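You operate a simulated robot arm through the tools that you are given. There is no shell and no other tool. Be economical: measure what you need, move in short steps, check, and stop when the job is done.

Carry out the task below with a simulated two-armed robot. There is one attempt and no reset: what you move stays moved.

Task
Press the pink lump into a star, the blue one into a swirl.
Fine: leave the shapes on the mat; put the moulds back. Set down upright: what you pick out.

Only the result counts: the job must be done as asked and must still hold three seconds after the hand-in. Knocking over, shifting, dropping, spilling or breaking anything else fails it.

Robot
Two 6-joint arms with three-finger grippers on one trunk, on a base that drives. Base frame: it is fixed to the floor where the robot stands at the start and does not move with it; the origin is under the middle of the robot, x ahead of it, y to its left, z up. Lengths are in m, angles in rad, forces in N, time in s.
The left shoulder is at the start at [0.021, 0.17, 1.535], the right one opposite. With the tool pointing down near the work surface each hand reaches from about 0.24 to 0.52 m from the robot's upright axis, wherever it stands, measured 20 degrees to its own side. Places, roughly: blue mat [0.7, 0.1, 0.8]; green lump [2.25, -1.75, 1]; purple lump [2.25, -1.75, 1]; yellow lump [2, -1.75, 1]. Payload 2.2 kg a hand.
Tool frame (each hand has its own): the origin (TCP) lies between the finger pads and is the grasp point; the fingertips stand 0.025 m ahead of it; z points along the fingers, y is the line along which they close. The gripper opens to 0.104 m. The gripper's body begins 0.074 m behind the TCP.
Orientation is that of the tool frame in the base frame, as [roll, pitch, yaw] about the fixed x, y, z axes, in that order (R = Rz(yaw) Ry(pitch) Rx(roll)). With the fingers straight down and closing along the base's y, the tool's x points along the base's -x, its y along +y and its z along -z.

Tools
- The arms move only by the tool drive_tool. It takes "left_plan", "right_plan" or both (then of equal length, played together; a hand with none holds still); each is a list of rows, each a list of 7 numbers: the closure, from 0 (fully open) to 1 (shut), then the shift along the base's x, y, z in m, then the turn, a rotation vector about the base's x, y, z in rad. In form: [[gripper, tx, ty, tz, ax, ay, az], ...]. A call has 1 to 8 rows; each row shifts and turns the commanded pose from where the row before left it. Rows are played at 5 a second. More than 0.05 m and 0.15 rad between two rows, or a gripper value outside its range, and nothing of the call is played. A pose out of reach is approached as far as the arm can. The call stops where the force on the tool passes 90 N (or 10 N more than at its start, if that is more) or the arm is blocked; 0.2 s more then pass. The fingers move at their own pace and stop on an object; they squeeze with about 32 N. The grip force told is the motor's: it shows also when the fingers shut on nothing. Time passes only in rows, and 0.2 s behind the last, so rows that do not move let the fingers close. It gives the time, the measured TCP pose, the force on the tool (base axes), the opening and the grip force at its end, in the units of the frame above (readings bear some noise), with the torque about the TCP (base axes, N m) and any sound that the robot's microphone picked up.
- Cameras (640 x 400 px; columns grow to the right, rows downward): "scene" is now at [0.1544, -0.0113, 1.4203]; the picture's right is [-0.12, -0.99, 0.00], its down [-0.65, 0.08, -0.75] and it looks along [0.75, -0.09, -0.66] (base axes); focal length 284 px, centre (320, 200). "left" rides on the left gripper at [0.082, -0.003, -0.104] in its tool frame; the picture's right is [0.04, 1.00, 0.00], its down [-0.75, 0.03, -0.66] and it looks along [-0.66, 0.03, 0.75] (tool axes); focal length 256 px, centre (320, 200). "right" rides on the right gripper at [0.082, 0.003, -0.104] in its tool frame; the picture's right is [-0.04, 1.00, 0.00], its down [-0.75, -0.03, -0.66] and it looks along [-0.66, -0.03, 0.75] (tool axes); focal length 256 px, centre (320, 200). There is no depth. A picture from a camera that has moved, and an enlarged one, comes with that camera's place and axes in the base frame and with its lens.
- capture(camera): a new picture of that camera. The clock stands still meanwhile.
- lift_body(by): slides the trunk up (or, below 0, down) by that many m; the arms and the scene camera ride with it, the base frame stays. It gives what a move gives, with no picture.
- roll_base(legs): drives the robot by 1 to 6 legs, each [ahead, left, turn to the left] in m, m and rad, along the robot's own axes; the way and the turn of a leg run together, so that a leg with both is an arc; at most 1.5 m and 3.142 rad a leg. The arms and the cameras ride along, it lands a little off, and it stops where it bumps. It gives what a move gives.
- pan_tilt(pan, tilt): turns the head with the scene camera to pan (to the left, within 1.047 rad either way) and tilt (down, from -0.506 to 1.204), counted from straight ahead of the robot. It gives what a move gives.
- enlarge(camera, box): a new picture of the part [left, top, right, bottom] of that camera's present view, enlarged. The clock stands still meanwhile.
- sign_off(): hands the job in; it is judged then, once.

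Work in short steps. Places have to be worked out from the pictures, the camera data and where the tool is seen: move nearer, look again, correct. Check each grasp and each placing, and mend what went wrong. You have 120 turns and 100 pictures in all, those below and enlarged ones among them. Open the grippers and draw the arms clear of the work before you hand the job in, unless the task says otherwise; then end with one line.

The tools are called by a JSON object that holds its "api" and its "payload". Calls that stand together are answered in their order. drive_tool: Moves the arms, as the interface text tells. Its arguments: {"type":"object","properties":{"left_plan":{"type":"array","items":{"type":"array","items":{"type":"number"}}},"right_plan":{"type":"array","items":{"type":"array","items":{"type":"number"}}}},"required":[]} The other tools are called the same way: lift_body (by) slides the trunk up or down; roll_base (legs) drives the base; pan_tilt (pan, tilt) turns the head that bears the scene camera; capture (camera) takes a picture; enlarge (camera, box) takes an enlarged picture of a part of a camera's view; sign_off () hands the job in.

At the start:

```text
t: 0.0
left_tcp_pos: [0.612, 0.1416, 1.1172]
left_tcp_rot: [-3.142, 0.001, -3.14]
left_force: [-0.5, 0.5, 0.6]
left_ft_torque: [0.01, -0.02, 0.01]
left_opening: 0.1041
left_gripper_force: 0.1
right_tcp_pos: [0.4784, -0.3048, 1.1307]
right_tcp_rot: [3.14, 0.0, -3.141]
right_force: [0.1, -0.2, -0.4]
right_ft_torque: [0.02, 0.0, 0.03]
right_opening: 0.1038
right_gripper_force: 0.1
trunk travel left (down, up): [-0.727, 0.015]
robot x, y, heading: [-0.0014, 0.0011, -0.004]
head pan, tilt: [-0.115, 0.717]
```

scene: 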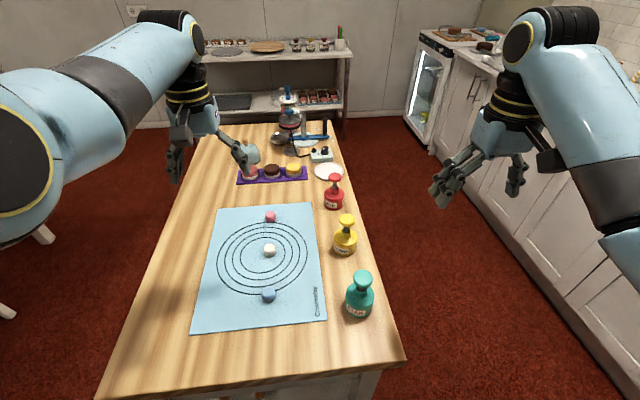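
right: 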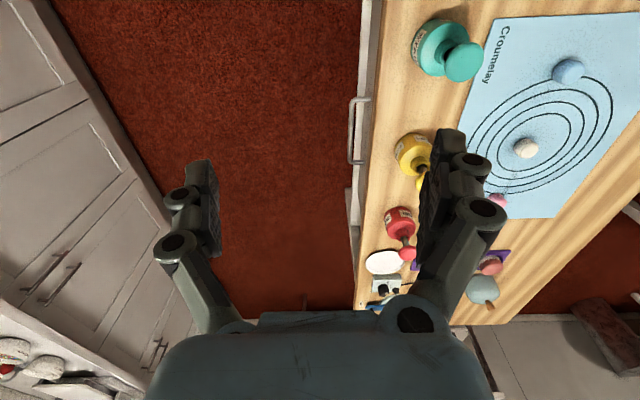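
left: 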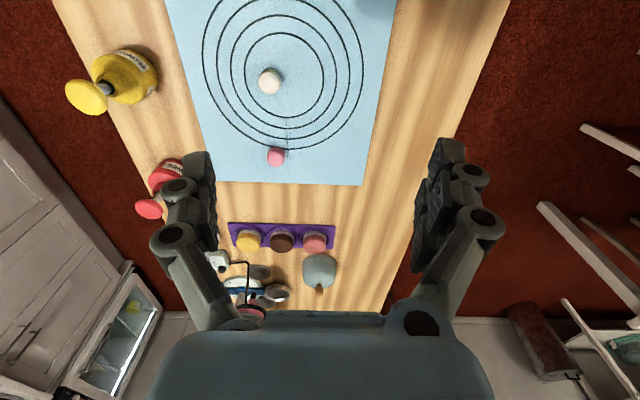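

The table has three stamps (teal, yellow, red) and three lumps on the mat. I'll zoom in to read the labels.

{"api": "enlarge", "payload": {"camera": "scene", "box": [300, 160, 400, 330]}}

{"api": "enlarge", "payload": {"camera": "right", "box": [360, 0, 640, 320]}}

{"api": "enlarge", "payload": {"camera": "scene", "box": [220, 70, 360, 190]}}

```text
2.35 times, centred on (350, 245) of scene
camera zoom: at [0.1544, -0.0113, 1.4203], right [-0.12, -0.99, 0.0], down [-0.65, 0.08, -0.75], along [0.75, -0.09, -0.66], focal length 667 px, centre (249, 94)
```

zoom: 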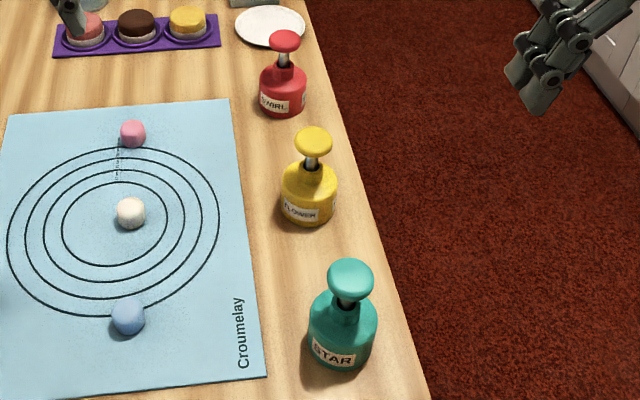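

```text
1.25 times, centred on (500, 160) of right
camera zoom: at [0.3984, -0.2996, 1.235], right [0.04, 1.0, 0.0], down [0.75, -0.03, 0.66], along [0.66, -0.03, -0.75], focal length 320 px, centre (95, 250)
```

zoom: 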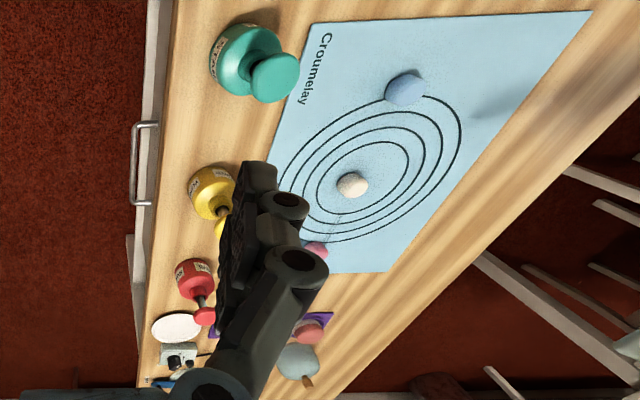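

```text
3.33 times, centred on (290, 130) of scene
camera zoom: at [0.1544, -0.0113, 1.4203], right [-0.12, -0.99, 0.0], down [-0.65, 0.08, -0.75], along [0.75, -0.09, -0.66], focal length 945 px, centre (420, 433)
```

zoom: 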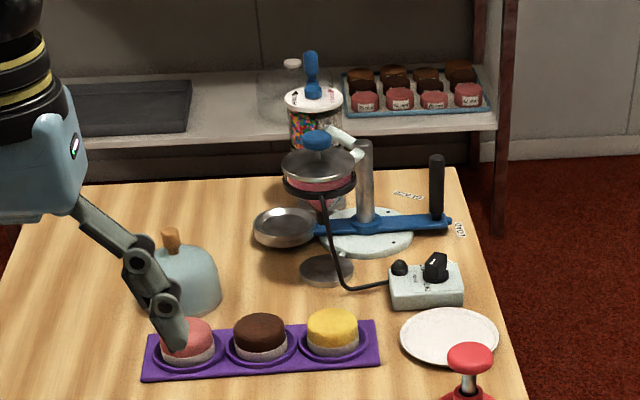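

Labels: teal = STAR, red = SWIRL. The lumps are about x 0.52 to 0.78, at y≈0.065. I'll look down to see how far the robot's base is from the table.

{"api": "pan_tilt", "payload": {"pan": -0.3, "tilt": 1.2}}

{"api": "capture", "payload": {"camera": "scene"}}

{"api": "pan_tilt", "payload": {"pan": -0.9, "tilt": 0.7}}

{"api": "capture", "payload": {"camera": "scene"}}

```text
t: 0.9
left_tcp_pos: [0.6114, 0.1419, 1.1179]
left_tcp_rot: [-3.141, 0.0, 3.141]
left_force: [-0.2, -0.6, 0.3]
left_ft_torque: [0.01, -0.03, 0.0]
left_opening: 0.1039
left_gripper_force: 0.2
right_tcp_pos: [0.479, -0.3035, 1.1307]
right_tcp_rot: [-3.141, -0.001, 3.142]
right_force: [-1.1, -0.4, -0.6]
right_ft_torque: [-0.01, 0.02, -0.03]
right_opening: 0.1044
right_gripper_force: 0.0
trunk travel left (down, up): [-0.727, 0.015]
robot x, y, heading: [-0.0011, 0.0001, -0.0]
head pan, tilt: [-0.3, 1.201]
```

```text
93 pictures are left
camera scene: at [0.1242, -0.0181, 1.3858], right [-0.3, -0.96, 0.0], down [-0.89, 0.28, -0.36], along [0.35, -0.11, -0.93], focal length 284 px, centre (320, 200)
```

scene: 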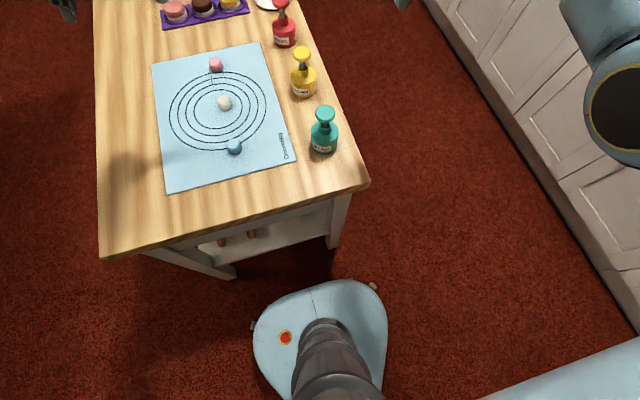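

```text
t: 1.9
left_tcp_pos: [0.612, 0.1411, 1.1162]
left_tcp_rot: [-3.141, 0.0, -3.141]
left_force: [0.0, 0.1, -0.1]
left_ft_torque: [0.0, 0.0, 0.01]
left_opening: 0.1041
left_gripper_force: 0.0
right_tcp_pos: [0.4794, -0.3039, 1.1311]
right_tcp_rot: [3.141, 0.001, -3.141]
right_force: [-0.8, -0.1, 0.4]
right_ft_torque: [0.01, -0.01, 0.01]
right_opening: 0.104
right_gripper_force: 0.1
trunk travel left (down, up): [-0.727, 0.015]
robot x, y, heading: [-0.0014, -0.0012, -0.003]
head pan, tilt: [-0.901, 0.7]
```

```text
92 pictures are left
camera scene: at [0.1236, -0.0681, 1.4217], right [-0.78, -0.62, 0.0], down [-0.4, 0.5, -0.76], along [0.47, -0.6, -0.64], focal length 284 px, centre (320, 200)
```

scene: 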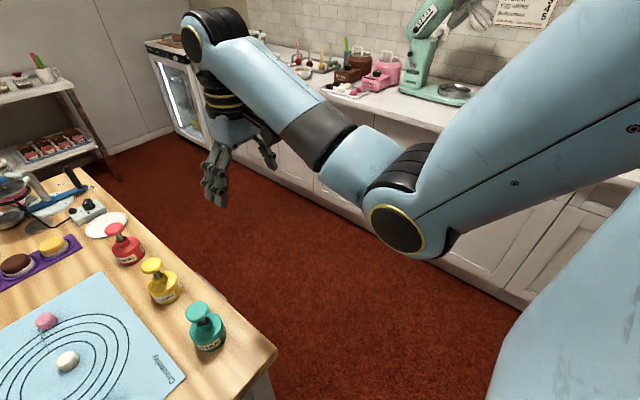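

Facing the table from its right side, all stamps and lumps come into reach with the axis about 0.43 m off the lumps' line minus a margin. I'll sidestep right, turn left 90°, then slide along the table edge.

{"api": "roll_base", "payload": {"legs": [[0, -0.52, 0], [0, 0, 1.571], [0, -0.55, 0]]}}

{"api": "pan_tilt", "payload": {"pan": 0, "tilt": 1.1}}

{"api": "capture", "payload": {"camera": "scene"}}

```text
t: 11.5
left_tcp_pos: [0.4172, 0.0911, 1.116]
left_tcp_rot: [-3.14, 0.0, -1.578]
left_force: [-0.4, 0.1, 0.0]
left_ft_torque: [0.04, -0.05, 0.0]
left_opening: 0.104
left_gripper_force: 0.0
right_tcp_pos: [0.8621, -0.0461, 1.1311]
right_tcp_rot: [3.141, -0.002, -1.579]
right_force: [0.2, -0.5, 0.5]
right_ft_torque: [0.05, -0.03, -0.01]
right_opening: 0.104
right_gripper_force: 0.0
trunk travel left (down, up): [-0.727, 0.015]
robot x, y, heading: [0.5545, -0.523, 1.564]
head pan, tilt: [-0.901, 0.7]
```

```text
t: 12.7
left_tcp_pos: [0.4178, 0.091, 1.1161]
left_tcp_rot: [-3.142, 0.001, -1.578]
left_force: [-0.3, 0.3, -0.2]
left_ft_torque: [0.0, 0.0, 0.03]
left_opening: 0.1041
left_gripper_force: 0.1
right_tcp_pos: [0.8613, -0.0464, 1.1312]
right_tcp_rot: [-3.14, 0.001, -1.579]
right_force: [0.2, -0.3, -0.2]
right_ft_torque: [-0.01, 0.02, -0.02]
right_opening: 0.1042
right_gripper_force: 0.1
trunk travel left (down, up): [-0.727, 0.015]
robot x, y, heading: [0.5509, -0.5216, 1.566]
head pan, tilt: [0.0, 1.1]
```

```text
91 pictures are left
camera scene: at [0.5562, -0.3902, 1.3918], right [1.0, -0.01, 0.0], down [-0.01, -0.89, -0.45], along [0.0, 0.45, -0.89], focal length 284 px, centre (320, 200)
```

scene: 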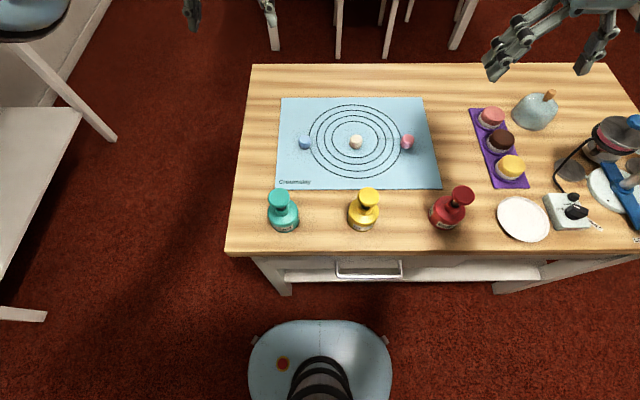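

The base front is roughly 9 cm from the table legs. I'll move forward 5 cm and lower the trunk 15 cm for reach, then inspect the red stamp.

{"api": "roll_base", "payload": {"legs": [[0.05, 0, 0]]}}

{"api": "lift_body", "payload": {"by": -0.13}}

{"api": "pan_tilt", "payload": {"pan": -0.25, "tilt": 0.95}}

{"api": "capture", "payload": {"camera": "scene"}}

{"api": "capture", "payload": {"camera": "right"}}

```text
t: 13.6
left_tcp_pos: [0.4187, 0.1392, 1.1172]
left_tcp_rot: [3.141, -0.001, -1.579]
left_force: [-0.4, 0.1, 0.4]
left_ft_torque: [0.03, -0.03, -0.01]
left_opening: 0.1041
left_gripper_force: 0.0
right_tcp_pos: [0.863, 0.0025, 1.1311]
right_tcp_rot: [3.141, 0.002, -1.581]
right_force: [-0.3, -1.0, 0.0]
right_ft_torque: [0.0, 0.0, -0.02]
right_opening: 0.1038
right_gripper_force: 0.1
trunk travel left (down, up): [-0.727, 0.015]
robot x, y, heading: [0.5549, -0.4739, 1.56]
head pan, tilt: [0.0, 1.1]
```

```text
t: 15.2
left_tcp_pos: [0.4189, 0.1407, 0.9861]
left_tcp_rot: [3.141, 0.0, -1.579]
left_force: [0.3, 0.0, 0.6]
left_ft_torque: [0.0, 0.0, -0.04]
left_opening: 0.1038
left_gripper_force: 0.1
right_tcp_pos: [0.8626, 0.0047, 1.0007]
right_tcp_rot: [-3.141, 0.004, -1.579]
right_force: [-0.2, 0.1, -1.0]
right_ft_torque: [-0.01, 0.01, -0.02]
right_opening: 0.104
right_gripper_force: 0.1
trunk travel left (down, up): [-0.597, 0.145]
robot x, y, heading: [0.5581, -0.4729, 1.564]
head pan, tilt: [0.0, 1.1]
```

```text
t: 16.0
left_tcp_pos: [0.4199, 0.1404, 0.9872]
left_tcp_rot: [-3.141, -0.002, -1.58]
left_force: [-0.9, 0.9, 0.8]
left_ft_torque: [-0.01, -0.01, -0.01]
left_opening: 0.1039
left_gripper_force: 0.0
right_tcp_pos: [0.863, 0.0047, 0.9996]
right_tcp_rot: [-3.141, 0.001, -1.581]
right_force: [0.0, -0.6, 0.3]
right_ft_torque: [0.01, -0.02, 0.0]
right_opening: 0.104
right_gripper_force: 0.1
trunk travel left (down, up): [-0.597, 0.145]
robot x, y, heading: [0.5531, -0.4744, 1.566]
head pan, tilt: [-0.25, 0.949]
```

```text
90 pictures are left
camera scene: at [0.5744, -0.333, 1.2716], right [0.97, -0.25, 0.0], down [-0.21, -0.79, -0.58], along [0.15, 0.56, -0.81], focal length 284 px, centre (320, 200)
```

scene: 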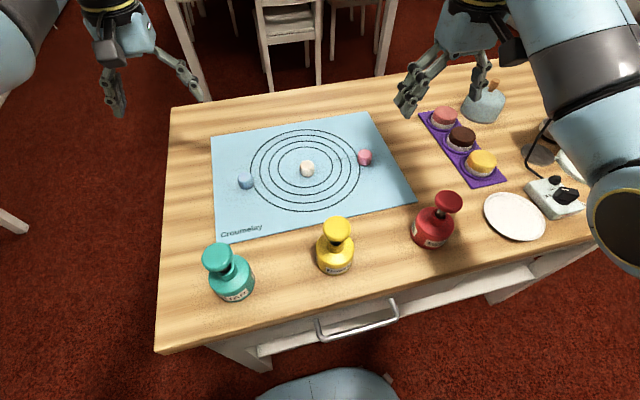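

```text
89 pictures are left
camera right: at [0.8595, -0.0766, 1.1045], right [-1.0, 0.05, 0.0], down [0.04, 0.75, 0.66], along [0.03, 0.66, -0.75], focal length 256 px, centre (320, 200)
```

right: 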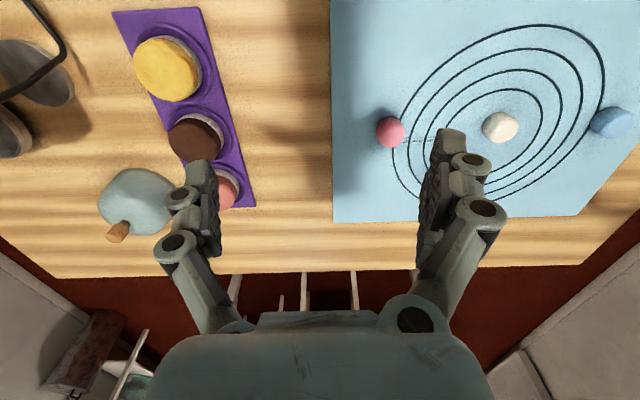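

I'll move the right hand over the red stamp at a safe height and zoom on it.

{"api": "drive_tool", "payload": {"right_plan": [[0, -0.01, -0.046, 0.01, 0, 0, 0], [0, -0.01, -0.046, 0.0, 0, 0, 0], [0, -0.009, -0.045, 0.0, 0, 0, 0], [0, 0, 0, 0, 0, 0, 0]]}}

{"api": "capture", "payload": {"camera": "right"}}

{"api": "enlarge", "payload": {"camera": "scene", "box": [370, 160, 530, 260]}}

```text
t: 17.0
left_tcp_pos: [0.4172, 0.1412, 0.9869]
left_tcp_rot: [3.141, -0.001, -1.578]
left_force: [0.4, -0.8, -0.4]
left_ft_torque: [0.0, -0.03, 0.0]
left_opening: 0.1041
left_gripper_force: 0.0
right_tcp_pos: [0.8464, -0.1222, 0.9669]
right_tcp_rot: [3.14, 0.007, -1.58]
right_force: [-0.6, -0.3, -0.2]
right_ft_torque: [-0.04, 0.01, -0.02]
right_opening: 0.1041
right_gripper_force: 0.1
right hand out of reach, approached as far as the arm can: row 1, 2, 3
trunk travel left (down, up): [-0.597, 0.145]
robot x, y, heading: [0.5514, -0.4691, 1.561]
head pan, tilt: [-0.25, 0.949]
```

```text
88 pictures are left
camera right: at [0.8434, -0.2038, 1.07], right [-1.0, 0.05, 0.0], down [0.04, 0.75, 0.66], along [0.03, 0.66, -0.75], focal length 256 px, centre (320, 200)
```

right: 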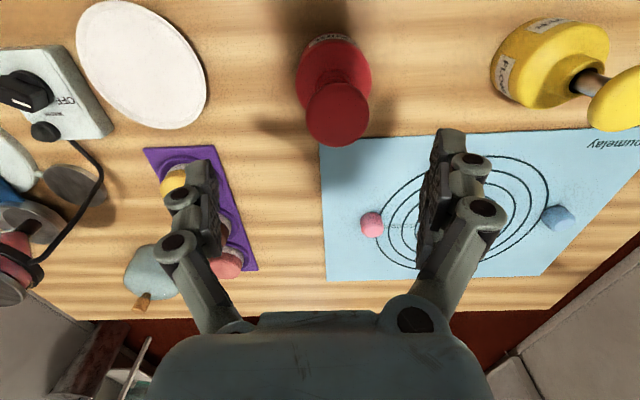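

```text
4.00 times, centred on (450, 210) of scene
camera zoom: at [0.5744, -0.332, 1.2715], right [0.97, -0.25, 0.0], down [-0.21, -0.79, -0.58], along [0.15, 0.56, -0.81], focal length 1134 px, centre (-200, 160)
```

zoom: 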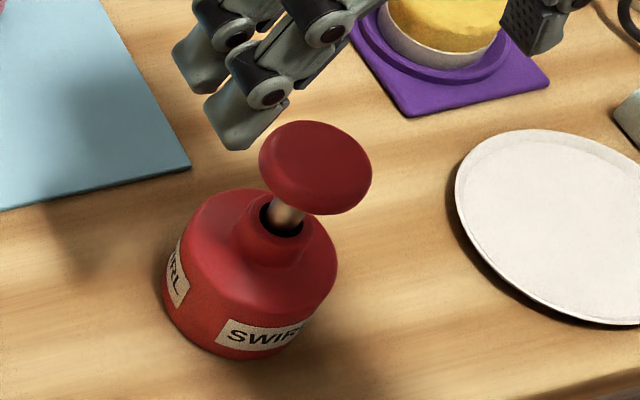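

The arm hits its inner reach limit with the trunk this low, and the knob is at about (0.834, -0.136, top 0.908). I'll raise the trunk again for the pick-up.

{"api": "lift_body", "payload": {"by": 0.09}}

{"api": "drive_tool", "payload": {"right_plan": [[0, -0.006, -0.007, -0.02, 0, 0, 0], [0, -0.006, -0.007, -0.02, 0, 0, 0], [0, 0, 0, 0, 0, 0, 0]]}}

{"api": "capture", "payload": {"camera": "right"}}

```text
t: 18.2
left_tcp_pos: [0.418, 0.1422, 1.0764]
left_tcp_rot: [3.141, -0.001, -1.58]
left_force: [-0.8, -0.6, -0.3]
left_ft_torque: [0.01, 0.01, 0.01]
left_opening: 0.104
left_gripper_force: 0.0
right_tcp_pos: [0.8476, -0.1241, 1.0559]
right_tcp_rot: [3.141, 0.003, -1.579]
right_force: [-0.7, -0.4, -0.4]
right_ft_torque: [0.0, 0.01, 0.0]
right_opening: 0.104
right_gripper_force: 0.0
trunk travel left (down, up): [-0.687, 0.055]
robot x, y, heading: [0.5594, -0.4715, 1.556]
head pan, tilt: [-0.25, 0.949]
```

```text
t: 19.0
left_tcp_pos: [0.4193, 0.1401, 1.0777]
left_tcp_rot: [-3.141, -0.001, -1.58]
left_force: [0.8, 0.3, -0.3]
left_ft_torque: [0.01, -0.01, 0.01]
left_opening: 0.1042
left_gripper_force: 0.0
right_tcp_pos: [0.8345, -0.1376, 1.0156]
right_tcp_rot: [3.141, 0.005, -1.58]
right_force: [-0.4, -0.4, 0.6]
right_ft_torque: [-0.02, -0.01, 0.0]
right_opening: 0.1042
right_gripper_force: 0.1
trunk travel left (down, up): [-0.687, 0.055]
robot x, y, heading: [0.5551, -0.4734, 1.559]
head pan, tilt: [-0.25, 0.949]
```

```text
86 pictures are left
camera right: at [0.8316, -0.2193, 1.1193], right [-1.0, 0.05, 0.0], down [0.04, 0.75, 0.66], along [0.03, 0.66, -0.75], focal length 256 px, centre (320, 200)
```

right: 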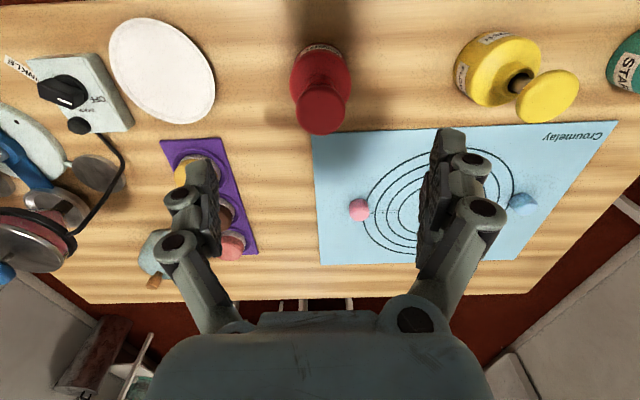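

Aligned with the knob. I'll descend to z≈0.893 with the fingers open around the knob.

{"api": "drive_tool", "payload": {"right_plan": [[0, 0, 0, -0.04, 0, 0, 0], [0, 0, 0, -0.04, 0, 0, 0], [0, 0, 0, -0.04, 0, 0, 0], [0, 0, 0, 0, 0, 0, 0]]}}

{"api": "capture", "payload": {"camera": "right"}}

{"api": "enlarge", "payload": {"camera": "scene", "box": [370, 140, 530, 240]}}

```text
t: 20.0
left_tcp_pos: [0.4197, 0.1403, 1.0762]
left_tcp_rot: [3.14, -0.002, -1.579]
left_force: [0.7, 0.4, -0.1]
left_ft_torque: [-0.01, -0.03, 0.01]
left_opening: 0.1039
left_gripper_force: 0.0
right_tcp_pos: [0.8358, -0.138, 0.8968]
right_tcp_rot: [3.139, 0.003, -1.579]
right_force: [-0.1, 0.0, -0.1]
right_ft_torque: [-0.02, 0.0, -0.01]
right_opening: 0.1038
right_gripper_force: 0.1
trunk travel left (down, up): [-0.687, 0.055]
robot x, y, heading: [0.5498, -0.474, 1.564]
head pan, tilt: [-0.25, 0.949]
```

```text
85 pictures are left
camera right: at [0.8333, -0.2194, 1.0011], right [-1.0, 0.05, 0.0], down [0.04, 0.75, 0.66], along [0.03, 0.66, -0.75], focal length 256 px, centre (320, 200)
```

right: 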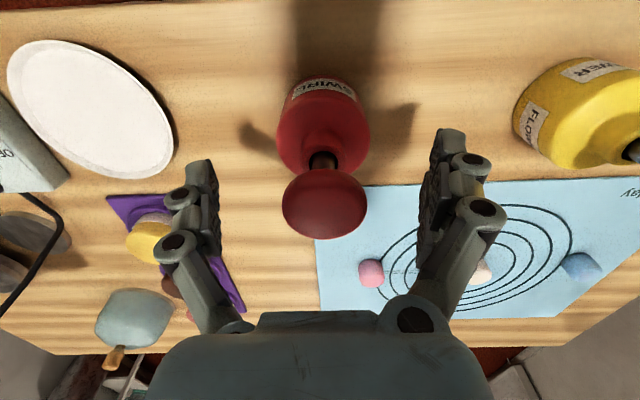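

```text
4.00 times, centred on (450, 190) of scene
camera zoom: at [0.5744, -0.3335, 1.3619], right [0.97, -0.25, 0.0], down [-0.21, -0.79, -0.58], along [0.15, 0.56, -0.81], focal length 1134 px, centre (-200, 240)
```

zoom: 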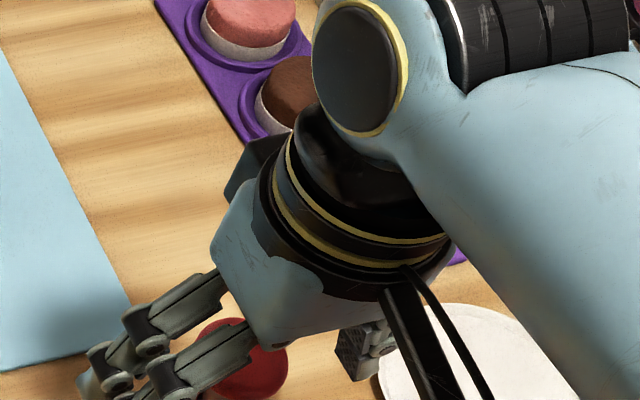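

The knob sits between the fingers and is centred. Closing.

{"api": "drive_tool", "payload": {"right_plan": [[0.5, 0, 0, 0, 0, 0, 0], [1, 0, 0, 0, 0, 0, 0], [1, 0, 0, 0, 0, 0, 0], [1, 0, 0, 0, 0, 0, 0], [1, 0, 0, 0, 0, 0, 0]]}}

{"api": "capture", "payload": {"camera": "right"}}

```text
t: 21.2
left_tcp_pos: [0.4192, 0.1407, 1.0767]
left_tcp_rot: [-3.141, -0.002, -1.581]
left_force: [0.7, 0.4, -0.1]
left_ft_torque: [-0.01, -0.02, 0.04]
left_opening: 0.1039
left_gripper_force: 0.0
right_tcp_pos: [0.8372, -0.1388, 0.897]
right_tcp_rot: [3.141, 0.002, -1.579]
right_force: [0.1, -0.1, 0.1]
right_ft_torque: [0.01, 0.0, 0.01]
right_opening: 0.0342
right_gripper_force: 32.1
trunk travel left (down, up): [-0.687, 0.055]
robot x, y, heading: [0.5587, -0.4758, 1.563]
head pan, tilt: [-0.25, 0.949]
```

```text
83 pictures are left
camera right: at [0.8334, -0.2194, 1.0013], right [-1.0, 0.05, 0.0], down [0.04, 0.75, 0.66], along [0.03, 0.66, -0.75], focal length 256 px, centre (320, 200)
```

right: 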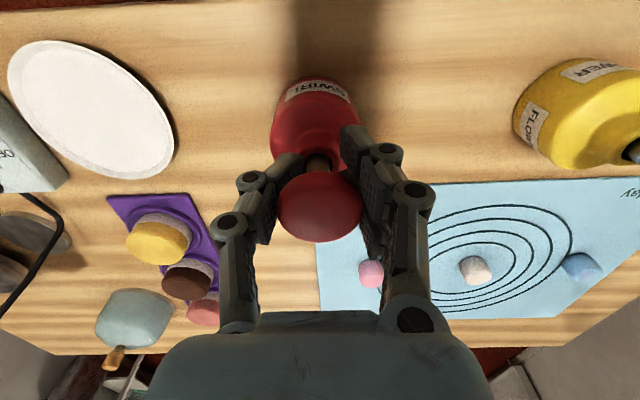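

Grip holds at 34 mm. I'll lift slowly by 3 cm and check.

{"api": "drive_tool", "payload": {"right_plan": [[1, 0, 0, 0.01, 0, 0, 0], [1, 0, 0, 0.02, 0, 0, 0], [1, 0, 0, 0, 0, 0, 0]]}}

{"api": "capture", "payload": {"camera": "right"}}

{"api": "capture", "payload": {"camera": "left"}}

```text
t: 22.0
left_tcp_pos: [0.4185, 0.1402, 1.0762]
left_tcp_rot: [3.141, -0.003, -1.579]
left_force: [0.2, -0.9, -0.3]
left_ft_torque: [0.01, -0.01, 0.02]
left_opening: 0.1042
left_gripper_force: 0.1
right_tcp_pos: [0.8354, -0.1379, 0.9268]
right_tcp_rot: [3.14, 0.005, -1.58]
right_force: [0.1, -0.6, -1.2]
right_ft_torque: [-0.04, -0.03, -0.01]
right_opening: 0.0343
right_gripper_force: 32.3
trunk travel left (down, up): [-0.687, 0.055]
robot x, y, heading: [0.5523, -0.4747, 1.561]
head pan, tilt: [-0.25, 0.949]
```

```text
82 pictures are left
camera right: at [0.8324, -0.2184, 1.0317], right [-1.0, 0.05, 0.0], down [0.04, 0.75, 0.66], along [0.03, 0.66, -0.75], focal length 256 px, centre (320, 200)
```

right: 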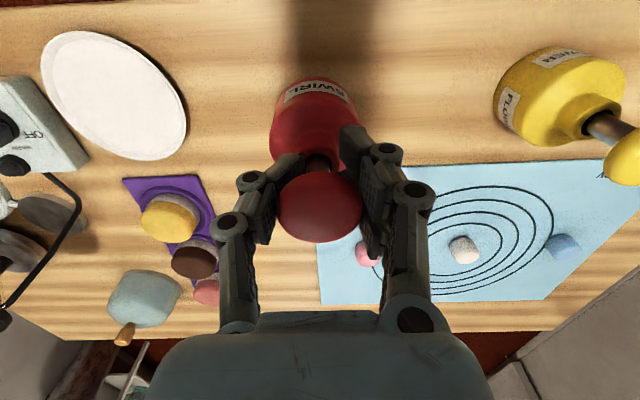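

```text
81 pictures are left
camera left: at [0.4216, 0.0583, 1.1808], right [-1.0, -0.03, 0.0], down [-0.02, 0.75, 0.66], along [-0.02, 0.66, -0.76], focal length 256 px, centre (320, 200)
```

left: 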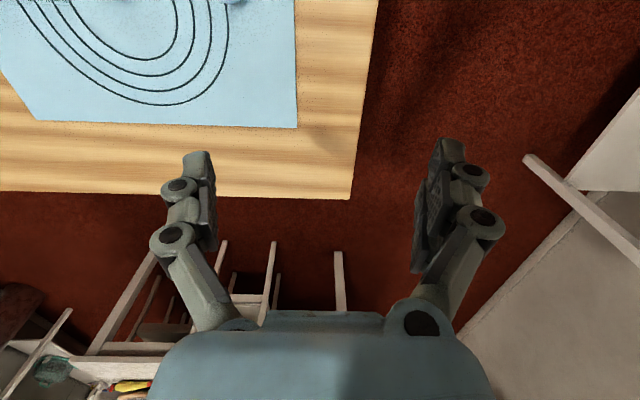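

Clean lift. I'll raise to about 0.985 and swing toward mid-mat, keeping clear of the yellow stamp.

{"api": "drive_tool", "payload": {"right_plan": [[1, 0, 0, 0.03, 0, 0, 0], [1, 0, 0.01, 0.03, 0, 0, 0], [1, -0.02, 0.04, 0, 0, 0, 0], [1, -0.02, 0.04, 0, 0, 0, 0], [1, -0.03, 0.04, 0, 0, 0, 0], [1, -0.03, 0.035, 0, 0, 0, 0], [1, -0.03, 0.03, 0, 0, 0, 0], [1, 0, 0, 0, 0, 0, 0]]}}

{"api": "roll_base", "payload": {"legs": [[0.01, 0.15, 0]]}}

{"api": "pan_tilt", "payload": {"pan": -0.2, "tilt": 0.8}}

{"api": "capture", "payload": {"camera": "scene"}}

{"api": "capture", "payload": {"camera": "right"}}

```text
t: 23.8
left_tcp_pos: [0.4191, 0.1403, 1.0774]
left_tcp_rot: [-3.141, 0.0, -1.581]
left_force: [-0.5, 0.3, -0.4]
left_ft_torque: [0.06, 0.02, 0.02]
left_opening: 0.1041
left_gripper_force: 0.0
right_tcp_pos: [0.7062, 0.0596, 0.9858]
right_tcp_rot: [3.141, 0.003, -1.578]
right_force: [-0.2, 0.2, -1.8]
right_ft_torque: [0.0, -0.04, 0.0]
right_opening: 0.0342
right_gripper_force: 31.7
trunk travel left (down, up): [-0.687, 0.055]
robot x, y, heading: [0.5557, -0.4713, 1.56]
head pan, tilt: [-0.25, 0.949]
```

```text
t: 25.2
left_tcp_pos: [0.2661, 0.1513, 1.0757]
left_tcp_rot: [-3.141, -0.001, -1.579]
left_force: [0.5, -0.8, -1.1]
left_ft_torque: [0.02, 0.0, 0.01]
left_opening: 0.1041
left_gripper_force: 0.0
right_tcp_pos: [0.5534, 0.0701, 0.985]
right_tcp_rot: [3.14, 0.005, -1.579]
right_force: [0.4, 0.1, -1.1]
right_ft_torque: [0.01, 0.0, 0.01]
right_opening: 0.034
right_gripper_force: 32.3
trunk travel left (down, up): [-0.687, 0.055]
robot x, y, heading: [0.4053, -0.4618, 1.557]
head pan, tilt: [-0.25, 0.949]
```

```text
t: 25.9
left_tcp_pos: [0.267, 0.1513, 1.0767]
left_tcp_rot: [3.141, -0.001, -1.578]
left_force: [-0.2, -0.7, -0.6]
left_ft_torque: [0.0, 0.02, 0.02]
left_opening: 0.104
left_gripper_force: 0.0
right_tcp_pos: [0.5549, 0.0699, 0.9862]
right_tcp_rot: [-3.141, 0.003, -1.578]
right_force: [-0.1, 0.7, -1.3]
right_ft_torque: [0.0, 0.02, 0.0]
right_opening: 0.0338
right_gripper_force: 32.0
trunk travel left (down, up): [-0.687, 0.055]
robot x, y, heading: [0.4055, -0.464, 1.564]
head pan, tilt: [-0.201, 0.799]
```

```text
80 pictures are left
camera scene: at [0.421, -0.3135, 1.3733], right [0.98, -0.21, 0.0], down [-0.15, -0.7, -0.7], along [0.14, 0.68, -0.72], focal length 284 px, centre (320, 200)
```

scene: 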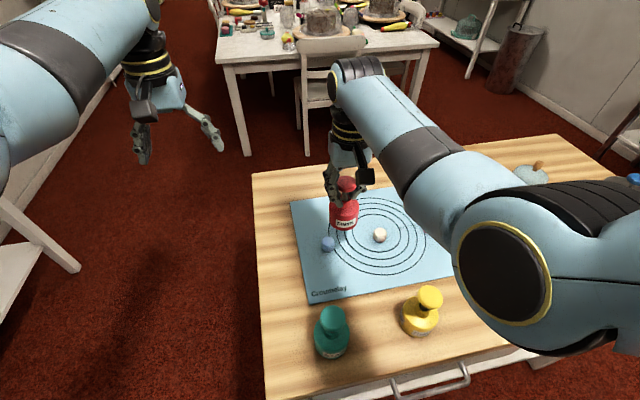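

```text
79 pictures are left
camera right: at [0.5509, -0.0107, 1.0893], right [-1.0, 0.05, 0.0], down [0.04, 0.75, 0.66], along [0.03, 0.66, -0.75], focal length 256 px, centre (320, 200)
```

right: 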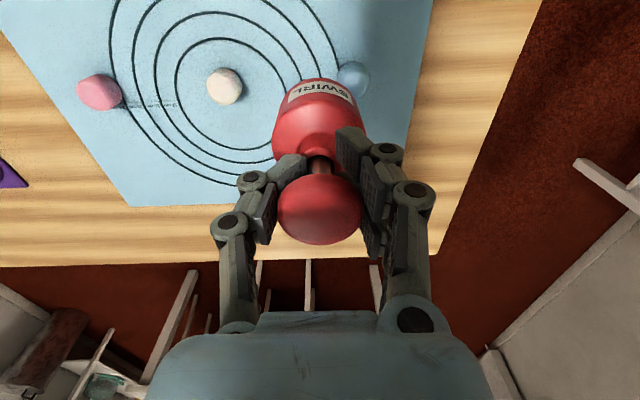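

The blue lump computes to (0.521, 0.064); the stamp's axis sits about 9 mm beyond the TCP in y. I'll move over the lump and lower slightly, then compare in the views.

{"api": "drive_tool", "payload": {"right_plan": [[1, -0.017, -0.008, 0, 0, 0, 0], [1, -0.017, -0.007, -0.01, 0, 0, 0], [1, 0, 0, -0.015, 0, 0, 0], [1, 0, 0, 0, 0, 0, 0]]}}

{"api": "enlarge", "payload": {"camera": "scene", "box": [260, 160, 420, 260]}}

{"api": "capture", "payload": {"camera": "right"}}

```text
t: 26.9
left_tcp_pos: [0.2665, 0.1514, 1.0763]
left_tcp_rot: [3.141, -0.001, -1.579]
left_force: [-0.5, 0.7, -0.9]
left_ft_torque: [-0.01, 0.0, -0.05]
left_opening: 0.104
left_gripper_force: 0.1
right_tcp_pos: [0.5305, 0.0586, 0.9602]
right_tcp_rot: [-3.13, 0.006, -1.585]
right_force: [-0.9, 0.2, -1.4]
right_ft_torque: [-0.02, 0.02, 0.02]
right_opening: 0.034
right_gripper_force: 31.8
trunk travel left (down, up): [-0.687, 0.055]
robot x, y, heading: [0.4027, -0.463, 1.566]
head pan, tilt: [-0.201, 0.799]
```

```text
4.00 times, centred on (340, 210) of scene
camera zoom: at [0.4211, -0.3136, 1.3734], right [0.98, -0.21, 0.0], down [-0.15, -0.7, -0.7], along [0.14, 0.68, -0.72], focal length 1134 px, centre (240, 160)
```

zoom: 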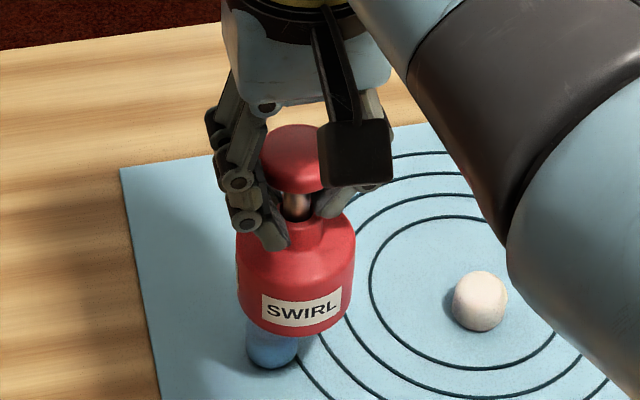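

```text
77 pictures are left
camera right: at [0.5246, -0.0232, 1.0634], right [-1.0, 0.05, -0.01], down [0.03, 0.75, 0.66], along [0.04, 0.66, -0.75], focal length 256 px, centre (320, 200)
```

right: 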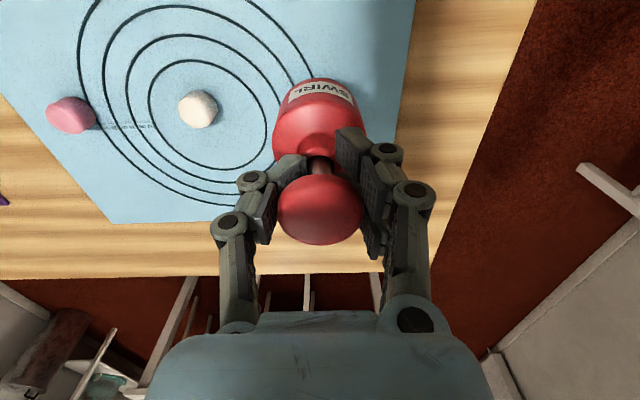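

The stamp axis is at about (0.532, 0.071), so it needs a correction of about -12 mm in x and -6 mm in y. I'll also see whether the arm follows.

{"api": "drive_tool", "payload": {"right_plan": [[1, -0.002, -0.003, 0, 0, 0, 0], [1, 0, 0, 0, 0, 0, 0], [1, 0, 0, 0, 0, 0, 0]]}}

```text
t: 27.7
left_tcp_pos: [0.2668, 0.1515, 1.0767]
left_tcp_rot: [3.141, -0.001, -1.579]
left_force: [-0.6, -0.1, 0.4]
left_ft_torque: [0.04, 0.01, 0.0]
left_opening: 0.104
left_gripper_force: 0.1
right_tcp_pos: [0.5317, 0.0597, 0.9645]
right_tcp_rot: [-3.126, 0.013, -1.588]
right_force: [0.4, -0.1, -2.0]
right_ft_torque: [-0.01, -0.01, -0.04]
right_opening: 0.0341
right_gripper_force: 31.9
trunk travel left (down, up): [-0.687, 0.055]
robot x, y, heading: [0.4079, -0.4651, 1.563]
head pan, tilt: [-0.201, 0.799]
```

The arm is at its outer limit here. I'll raise the hand, then lower the trunk 9 cm to gain reach.

{"api": "drive_tool", "payload": {"right_plan": [[1, 0, -0.01, 0.04, 0, 0, 0], [1, 0, 0, 0.03, 0, 0, 0], [1, 0, 0, 0, 0, 0, 0]]}}

{"api": "lift_body", "payload": {"by": -0.08}}

{"api": "drive_tool", "payload": {"right_plan": [[1, 0, 0, 0, 0, 0, 0], [1, 0, 0, 0, 0, 0, 0]]}}

```text
t: 28.7
left_tcp_pos: [0.2672, 0.1523, 1.0763]
left_tcp_rot: [3.141, -0.001, -1.579]
left_force: [-0.1, 0.0, -0.7]
left_ft_torque: [-0.05, 0.03, 0.01]
left_opening: 0.1043
left_gripper_force: 0.1
right_tcp_pos: [0.5658, 0.0592, 1.0375]
right_tcp_rot: [-3.077, 0.034, -1.611]
right_force: [0.1, 0.1, -2.1]
right_ft_torque: [-0.01, 0.04, 0.02]
right_opening: 0.0344
right_gripper_force: 31.7
trunk travel left (down, up): [-0.687, 0.055]
robot x, y, heading: [0.4067, -0.4564, 1.562]
head pan, tilt: [-0.201, 0.799]
stopped in row 3 (right hand): the arm was blocked; the commanded pose is now the measured one
```

```text
t: 29.9
left_tcp_pos: [0.2675, 0.1521, 0.9975]
left_tcp_rot: [-3.141, -0.001, -1.58]
left_force: [-0.1, -0.4, 0.6]
left_ft_torque: [-0.05, 0.02, 0.01]
left_opening: 0.104
left_gripper_force: 0.1
right_tcp_pos: [0.5638, 0.0583, 0.9568]
right_tcp_rot: [-3.075, 0.034, -1.613]
right_force: [-0.5, -0.7, -2.3]
right_ft_torque: [-0.02, -0.01, 0.0]
right_opening: 0.0341
right_gripper_force: 32.4
trunk travel left (down, up): [-0.607, 0.135]
robot x, y, heading: [0.4074, -0.462, 1.562]
head pan, tilt: [-0.201, 0.799]
```

```text
t: 30.5
left_tcp_pos: [0.2672, 0.1517, 0.9975]
left_tcp_rot: [3.141, -0.002, -1.579]
left_force: [-0.3, -0.3, 0.1]
left_ft_torque: [0.01, -0.02, 0.0]
left_opening: 0.1041
left_gripper_force: 0.1
right_tcp_pos: [0.5656, 0.0589, 0.9582]
right_tcp_rot: [-3.075, 0.033, -1.612]
right_force: [0.2, -0.2, -2.4]
right_ft_torque: [-0.01, -0.01, 0.03]
right_opening: 0.0346
right_gripper_force: 32.2
trunk travel left (down, up): [-0.607, 0.135]
robot x, y, heading: [0.4046, -0.4616, 1.562]
head pan, tilt: [-0.201, 0.799]
```

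The hand is at a joint limit on its inner side and got tilted slightly. I'll move it outward, straighten it, then bring the base left so that the lump lies further to the right arm's own side.

{"api": "drive_tool", "payload": {"right_plan": [[1, 0.03, -0.01, 0.02, 0, 0, 0], [1, 0.04, 0, 0, 0, 0, 0], [1, 0.03, 0, 0, -0.03, 0.068, 0.033], [1, 0, 0, 0, 0, 0, 0]]}}

{"api": "roll_base", "payload": {"legs": [[0, 0.14, 0]]}}

{"api": "capture", "payload": {"camera": "scene"}}

```text
t: 31.5
left_tcp_pos: [0.2668, 0.1521, 0.9963]
left_tcp_rot: [-3.141, -0.002, -1.576]
left_force: [1.0, 0.2, 0.2]
left_ft_torque: [0.02, -0.02, 0.04]
left_opening: 0.1042
left_gripper_force: 0.0
right_tcp_pos: [0.6614, 0.0482, 0.9789]
right_tcp_rot: [3.135, 0.0, -1.577]
right_force: [-1.2, 0.2, -1.8]
right_ft_torque: [-0.01, -0.01, -0.01]
right_opening: 0.0343
right_gripper_force: 32.1
trunk travel left (down, up): [-0.607, 0.135]
robot x, y, heading: [0.4053, -0.4651, 1.56]
head pan, tilt: [-0.201, 0.799]
```

```text
t: 32.8
left_tcp_pos: [0.1259, 0.1526, 0.9957]
left_tcp_rot: [-3.139, -0.002, -1.578]
left_force: [-0.5, -0.1, 0.2]
left_ft_torque: [0.0, -0.08, 0.05]
left_opening: 0.1039
left_gripper_force: 0.0
right_tcp_pos: [0.5218, 0.0493, 0.9763]
right_tcp_rot: [3.136, 0.0, -1.575]
right_force: [-0.1, 0.5, -2.0]
right_ft_torque: [-0.01, -0.01, 0.0]
right_opening: 0.0342
right_gripper_force: 32.2
trunk travel left (down, up): [-0.607, 0.135]
robot x, y, heading: [0.2629, -0.4598, 1.565]
head pan, tilt: [-0.201, 0.799]
```

```text
76 pictures are left
camera scene: at [0.2801, -0.3122, 1.2932], right [0.98, -0.21, 0.0], down [-0.15, -0.7, -0.7], along [0.14, 0.68, -0.72], focal length 284 px, centre (320, 200)
```

scene: 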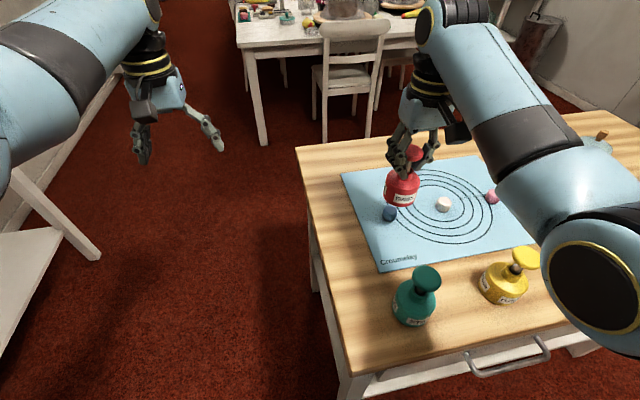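

Upright again and almost above the blue lump. I'll lower to z≈0.945 with a small xy correction and check.

{"api": "drive_tool", "payload": {"right_plan": [[1, -0.002, 0.003, -0.015, 0.006, 0, 0], [1, 0, 0, -0.016, 0, 0, 0], [1, 0, 0, 0, 0, 0, 0]]}}

{"api": "enlarge", "payload": {"camera": "scene", "box": [340, 130, 500, 230]}}

{"api": "capture", "payload": {"camera": "right"}}

```text
t: 33.6
left_tcp_pos: [0.1267, 0.1526, 0.9968]
left_tcp_rot: [3.141, -0.003, -1.579]
left_force: [0.9, 0.2, -0.9]
left_ft_torque: [-0.03, 0.02, -0.01]
left_opening: 0.1043
left_gripper_force: 0.1
right_tcp_pos: [0.5208, 0.0534, 0.9481]
right_tcp_rot: [3.136, 0.007, -1.576]
right_force: [-0.2, 0.0, -2.0]
right_ft_torque: [0.0, -0.02, 0.0]
right_opening: 0.0341
right_gripper_force: 31.8
trunk travel left (down, up): [-0.607, 0.135]
robot x, y, heading: [0.2624, -0.4617, 1.565]
head pan, tilt: [-0.201, 0.799]
```

```text
4.00 times, centred on (420, 180) of scene
camera zoom: at [0.2815, -0.3122, 1.2932], right [0.98, -0.21, 0.0], down [-0.15, -0.7, -0.7], along [0.14, 0.68, -0.72], focal length 1134 px, centre (-80, 280)
```

zoom: 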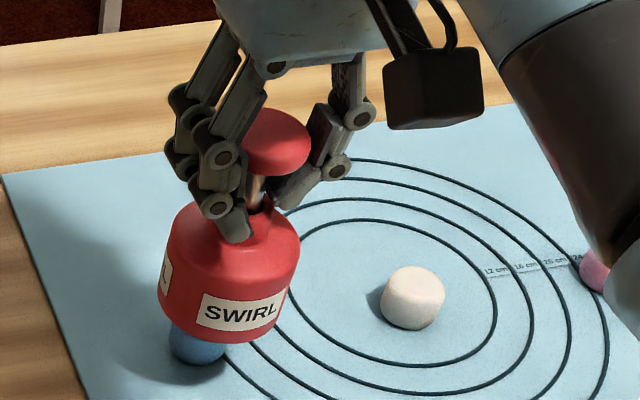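

```text
74 pictures are left
camera right: at [0.5185, -0.0279, 1.0509], right [-1.0, 0.05, 0.01], down [0.04, 0.75, 0.66], along [0.03, 0.66, -0.75], focal length 256 px, centre (320, 200)
```

right: 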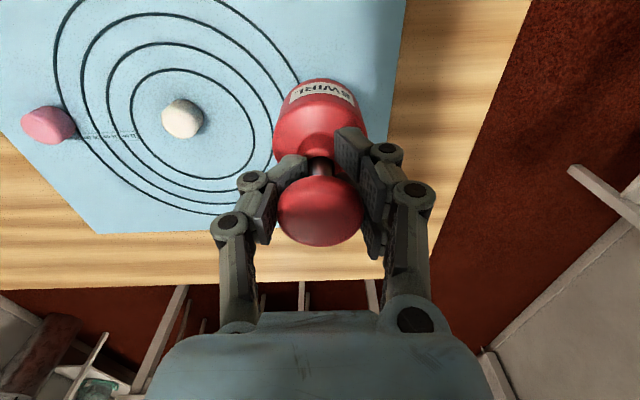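

Scene view shows the stamp about 6–8 mm to the right of the lump's axis and otherwise aligned. I'll shift -6 mm in x and descend slowly until contact.

{"api": "drive_tool", "payload": {"right_plan": [[1, -0.006, 0.001, 0, 0, 0, 0], [1, 0, 0, -0.01, 0, 0, 0], [1, 0, 0, -0.01, 0, 0, 0], [1, 0, 0, 0, 0, 0, 0]]}}

{"api": "enlarge", "payload": {"camera": "scene", "box": [340, 130, 500, 230]}}

```text
t: 34.6
left_tcp_pos: [0.1257, 0.1524, 0.9959]
left_tcp_rot: [-3.14, -0.001, -1.578]
left_force: [0.8, -0.2, -0.1]
left_ft_torque: [0.02, 0.03, -0.02]
left_opening: 0.104
left_gripper_force: 0.2
right_tcp_pos: [0.5152, 0.0544, 0.9271]
right_tcp_rot: [3.134, 0.007, -1.576]
right_force: [-0.3, 0.4, -1.5]
right_ft_torque: [-0.01, -0.02, 0.02]
right_opening: 0.0345
right_gripper_force: 32.2
trunk travel left (down, up): [-0.607, 0.135]
robot x, y, heading: [0.261, -0.4606, 1.564]
head pan, tilt: [-0.201, 0.799]
```

```text
4.00 times, centred on (420, 180) of scene
camera zoom: at [0.2812, -0.3122, 1.2932], right [0.98, -0.21, 0.0], down [-0.15, -0.7, -0.7], along [0.14, 0.68, -0.72], focal length 1134 px, centre (-80, 280)
```

zoom: 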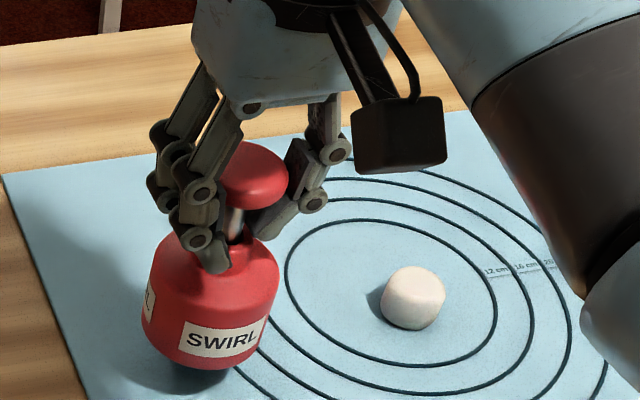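

The stamp now nearly covers the lump, about 3 mm still to the right. I'll nudge it and lower until contact, in small steps.

{"api": "drive_tool", "payload": {"right_plan": [[1, -0.003, 0, -0.005, 0, 0, 0], [1, 0, 0, -0.008, 0, 0, 0], [1, 0, 0, -0.008, 0, 0, 0], [1, 0, 0, 0, 0, 0, 0]]}}

{"api": "enlarge", "payload": {"camera": "scene", "box": [340, 130, 500, 230]}}

```text
t: 35.6
left_tcp_pos: [0.1289, 0.1542, 0.9965]
left_tcp_rot: [3.141, -0.002, -1.577]
left_force: [0.8, 0.0, -0.7]
left_ft_torque: [-0.01, 0.0, 0.0]
left_opening: 0.1038
left_gripper_force: 0.0
right_tcp_pos: [0.5116, 0.0516, 0.8999]
right_tcp_rot: [3.132, -0.006, -1.578]
right_force: [0.4, -0.5, -1.9]
right_ft_torque: [-0.07, 0.04, 0.01]
right_opening: 0.0363
right_gripper_force: 31.8
trunk travel left (down, up): [-0.607, 0.135]
robot x, y, heading: [0.2651, -0.4587, 1.569]
head pan, tilt: [-0.201, 0.799]
```

```text
4.00 times, centred on (420, 180) of scene
camera zoom: at [0.282, -0.3111, 1.2925], right [0.98, -0.21, 0.0], down [-0.15, -0.7, -0.7], along [0.14, 0.68, -0.72], focal length 1134 px, centre (-80, 280)
```

zoom: 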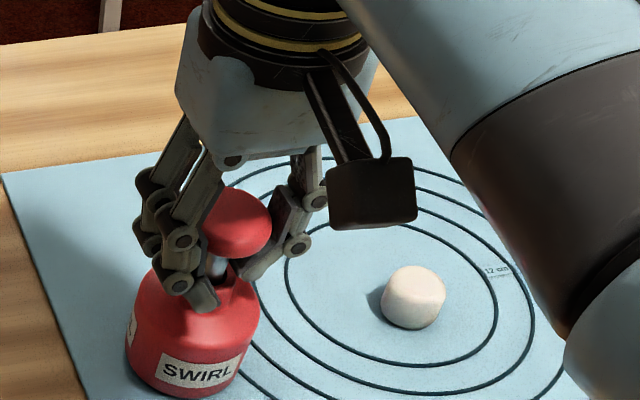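

The stamp looks to be at mat level (opening changed slightly, so it touched). Now I'll press down gently and watch the force.

{"api": "drive_tool", "payload": {"right_plan": [[1, 0, 0, -0.004, 0, 0, 0], [1, 0, 0, -0.004, 0, 0, 0], [1, 0, 0, 0, 0, 0, 0]]}}

{"api": "enlarge", "payload": {"camera": "scene", "box": [340, 150, 500, 250]}}

```text
t: 36.4
left_tcp_pos: [0.1271, 0.1528, 0.9964]
left_tcp_rot: [3.141, 0.0, -1.578]
left_force: [0.3, -0.4, -0.7]
left_ft_torque: [-0.03, 0.01, -0.01]
left_opening: 0.1041
left_gripper_force: 0.0
right_tcp_pos: [0.5114, 0.0528, 0.8985]
right_tcp_rot: [3.134, 0.005, -1.577]
right_force: [-1.8, -2.0, 1.3]
right_ft_torque: [-0.21, 0.17, -0.04]
right_opening: 0.0356
right_gripper_force: 32.2
trunk travel left (down, up): [-0.607, 0.135]
robot x, y, heading: [0.2639, -0.4629, 1.565]
head pan, tilt: [-0.201, 0.799]
```

```text
4.00 times, centred on (420, 200) of scene
camera zoom: at [0.2809, -0.3126, 1.2932], right [0.98, -0.21, 0.0], down [-0.15, -0.7, -0.7], along [0.14, 0.68, -0.72], focal length 1134 px, centre (-80, 200)
```

zoom: 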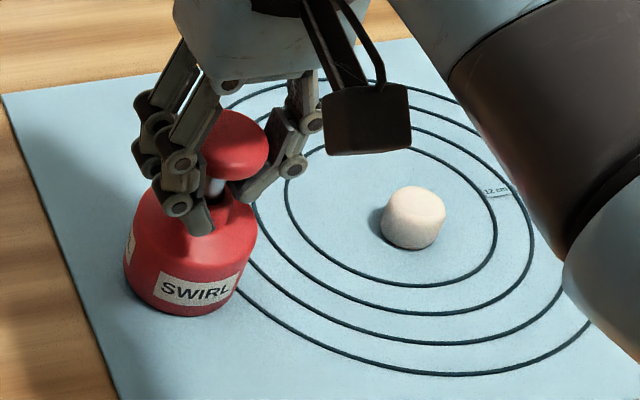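

The stamp stands on the mat at about (0.520, 0.068), right over the lump. Continue pressing.

{"api": "drive_tool", "payload": {"right_plan": [[1, 0, 0, -0.005, 0, 0, 0], [1, 0, 0, -0.005, 0, 0, 0], [1, 0, 0, -0.005, 0, 0, 0], [1, 0, 0, 0, 0, 0, 0]]}}

{"api": "enlarge", "payload": {"camera": "scene", "box": [340, 150, 500, 250]}}

```text
t: 37.4
left_tcp_pos: [0.1259, 0.1539, 0.9955]
left_tcp_rot: [3.141, -0.001, -1.578]
left_force: [-0.7, 0.2, -0.2]
left_ft_torque: [-0.02, -0.01, 0.02]
left_opening: 0.1041
left_gripper_force: 0.0
right_tcp_pos: [0.5116, 0.0503, 0.8786]
right_tcp_rot: [3.136, -0.004, -1.577]
right_force: [-2.6, 0.8, -1.1]
right_ft_torque: [0.22, 0.04, -0.08]
right_opening: 0.0459
right_gripper_force: 30.9
trunk travel left (down, up): [-0.607, 0.135]
robot x, y, heading: [0.2652, -0.4596, 1.566]
head pan, tilt: [-0.201, 0.799]
```

```text
4.00 times, centred on (420, 200) of scene
camera zoom: at [0.2811, -0.3115, 1.2927], right [0.98, -0.21, 0.0], down [-0.15, -0.7, -0.7], along [0.14, 0.68, -0.72], focal length 1134 px, centre (-80, 200)
```

zoom: 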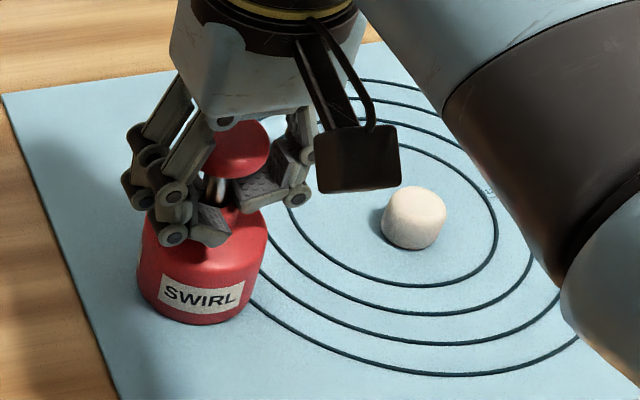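

The fingers slipped down past the knob instead of pressing it. I'll open, rise, and then push the knob from above with closed fingers.

{"api": "drive_tool", "payload": {"right_plan": [[0.7, 0, 0, 0, 0, 0, 0], [0.4, 0, 0, 0, 0, 0, 0], [0, 0, 0, 0, 0, 0, 0], [0, 0, 0, 0, 0, 0, 0], [0, 0, 0, 0.04, 0, 0, 0], [0, 0, 0, 0.04, 0, 0, 0], [0, 0, 0, 0, 0, 0, 0]]}}

{"api": "enlarge", "payload": {"camera": "scene", "box": [340, 150, 500, 250]}}

{"api": "capture", "payload": {"camera": "right"}}

```text
t: 39.0
left_tcp_pos: [0.1265, 0.1536, 0.9969]
left_tcp_rot: [-3.141, -0.002, -1.576]
left_force: [-0.3, 0.6, -0.1]
left_ft_torque: [0.02, 0.01, 0.01]
left_opening: 0.1042
left_gripper_force: 0.1
right_tcp_pos: [0.5132, 0.052, 0.9624]
right_tcp_rot: [3.137, 0.006, -1.576]
right_force: [0.1, 0.3, 0.2]
right_ft_torque: [-0.02, -0.01, 0.02]
right_opening: 0.104
right_gripper_force: 0.2
trunk travel left (down, up): [-0.607, 0.135]
robot x, y, heading: [0.2682, -0.4646, 1.565]
head pan, tilt: [-0.201, 0.799]
```

```text
4.00 times, centred on (420, 200) of scene
camera zoom: at [0.2812, -0.3121, 1.2932], right [0.98, -0.21, 0.0], down [-0.15, -0.7, -0.7], along [0.14, 0.68, -0.72], focal length 1134 px, centre (-80, 200)
```

zoom: 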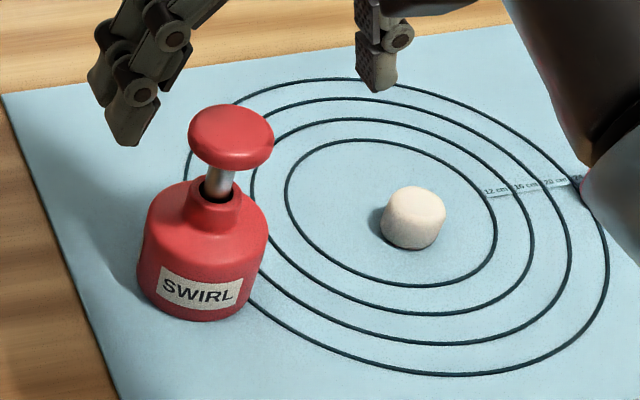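

```text
68 pictures are left
camera right: at [0.5104, -0.0287, 1.0665], right [-1.0, 0.05, 0.01], down [0.04, 0.75, 0.66], along [0.03, 0.66, -0.75], focal length 256 px, centre (320, 200)
```

right: 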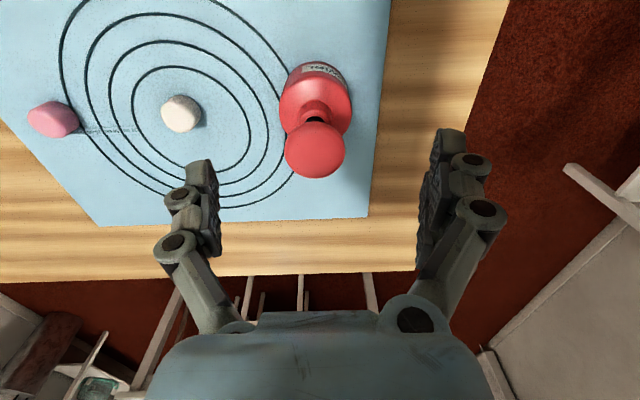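

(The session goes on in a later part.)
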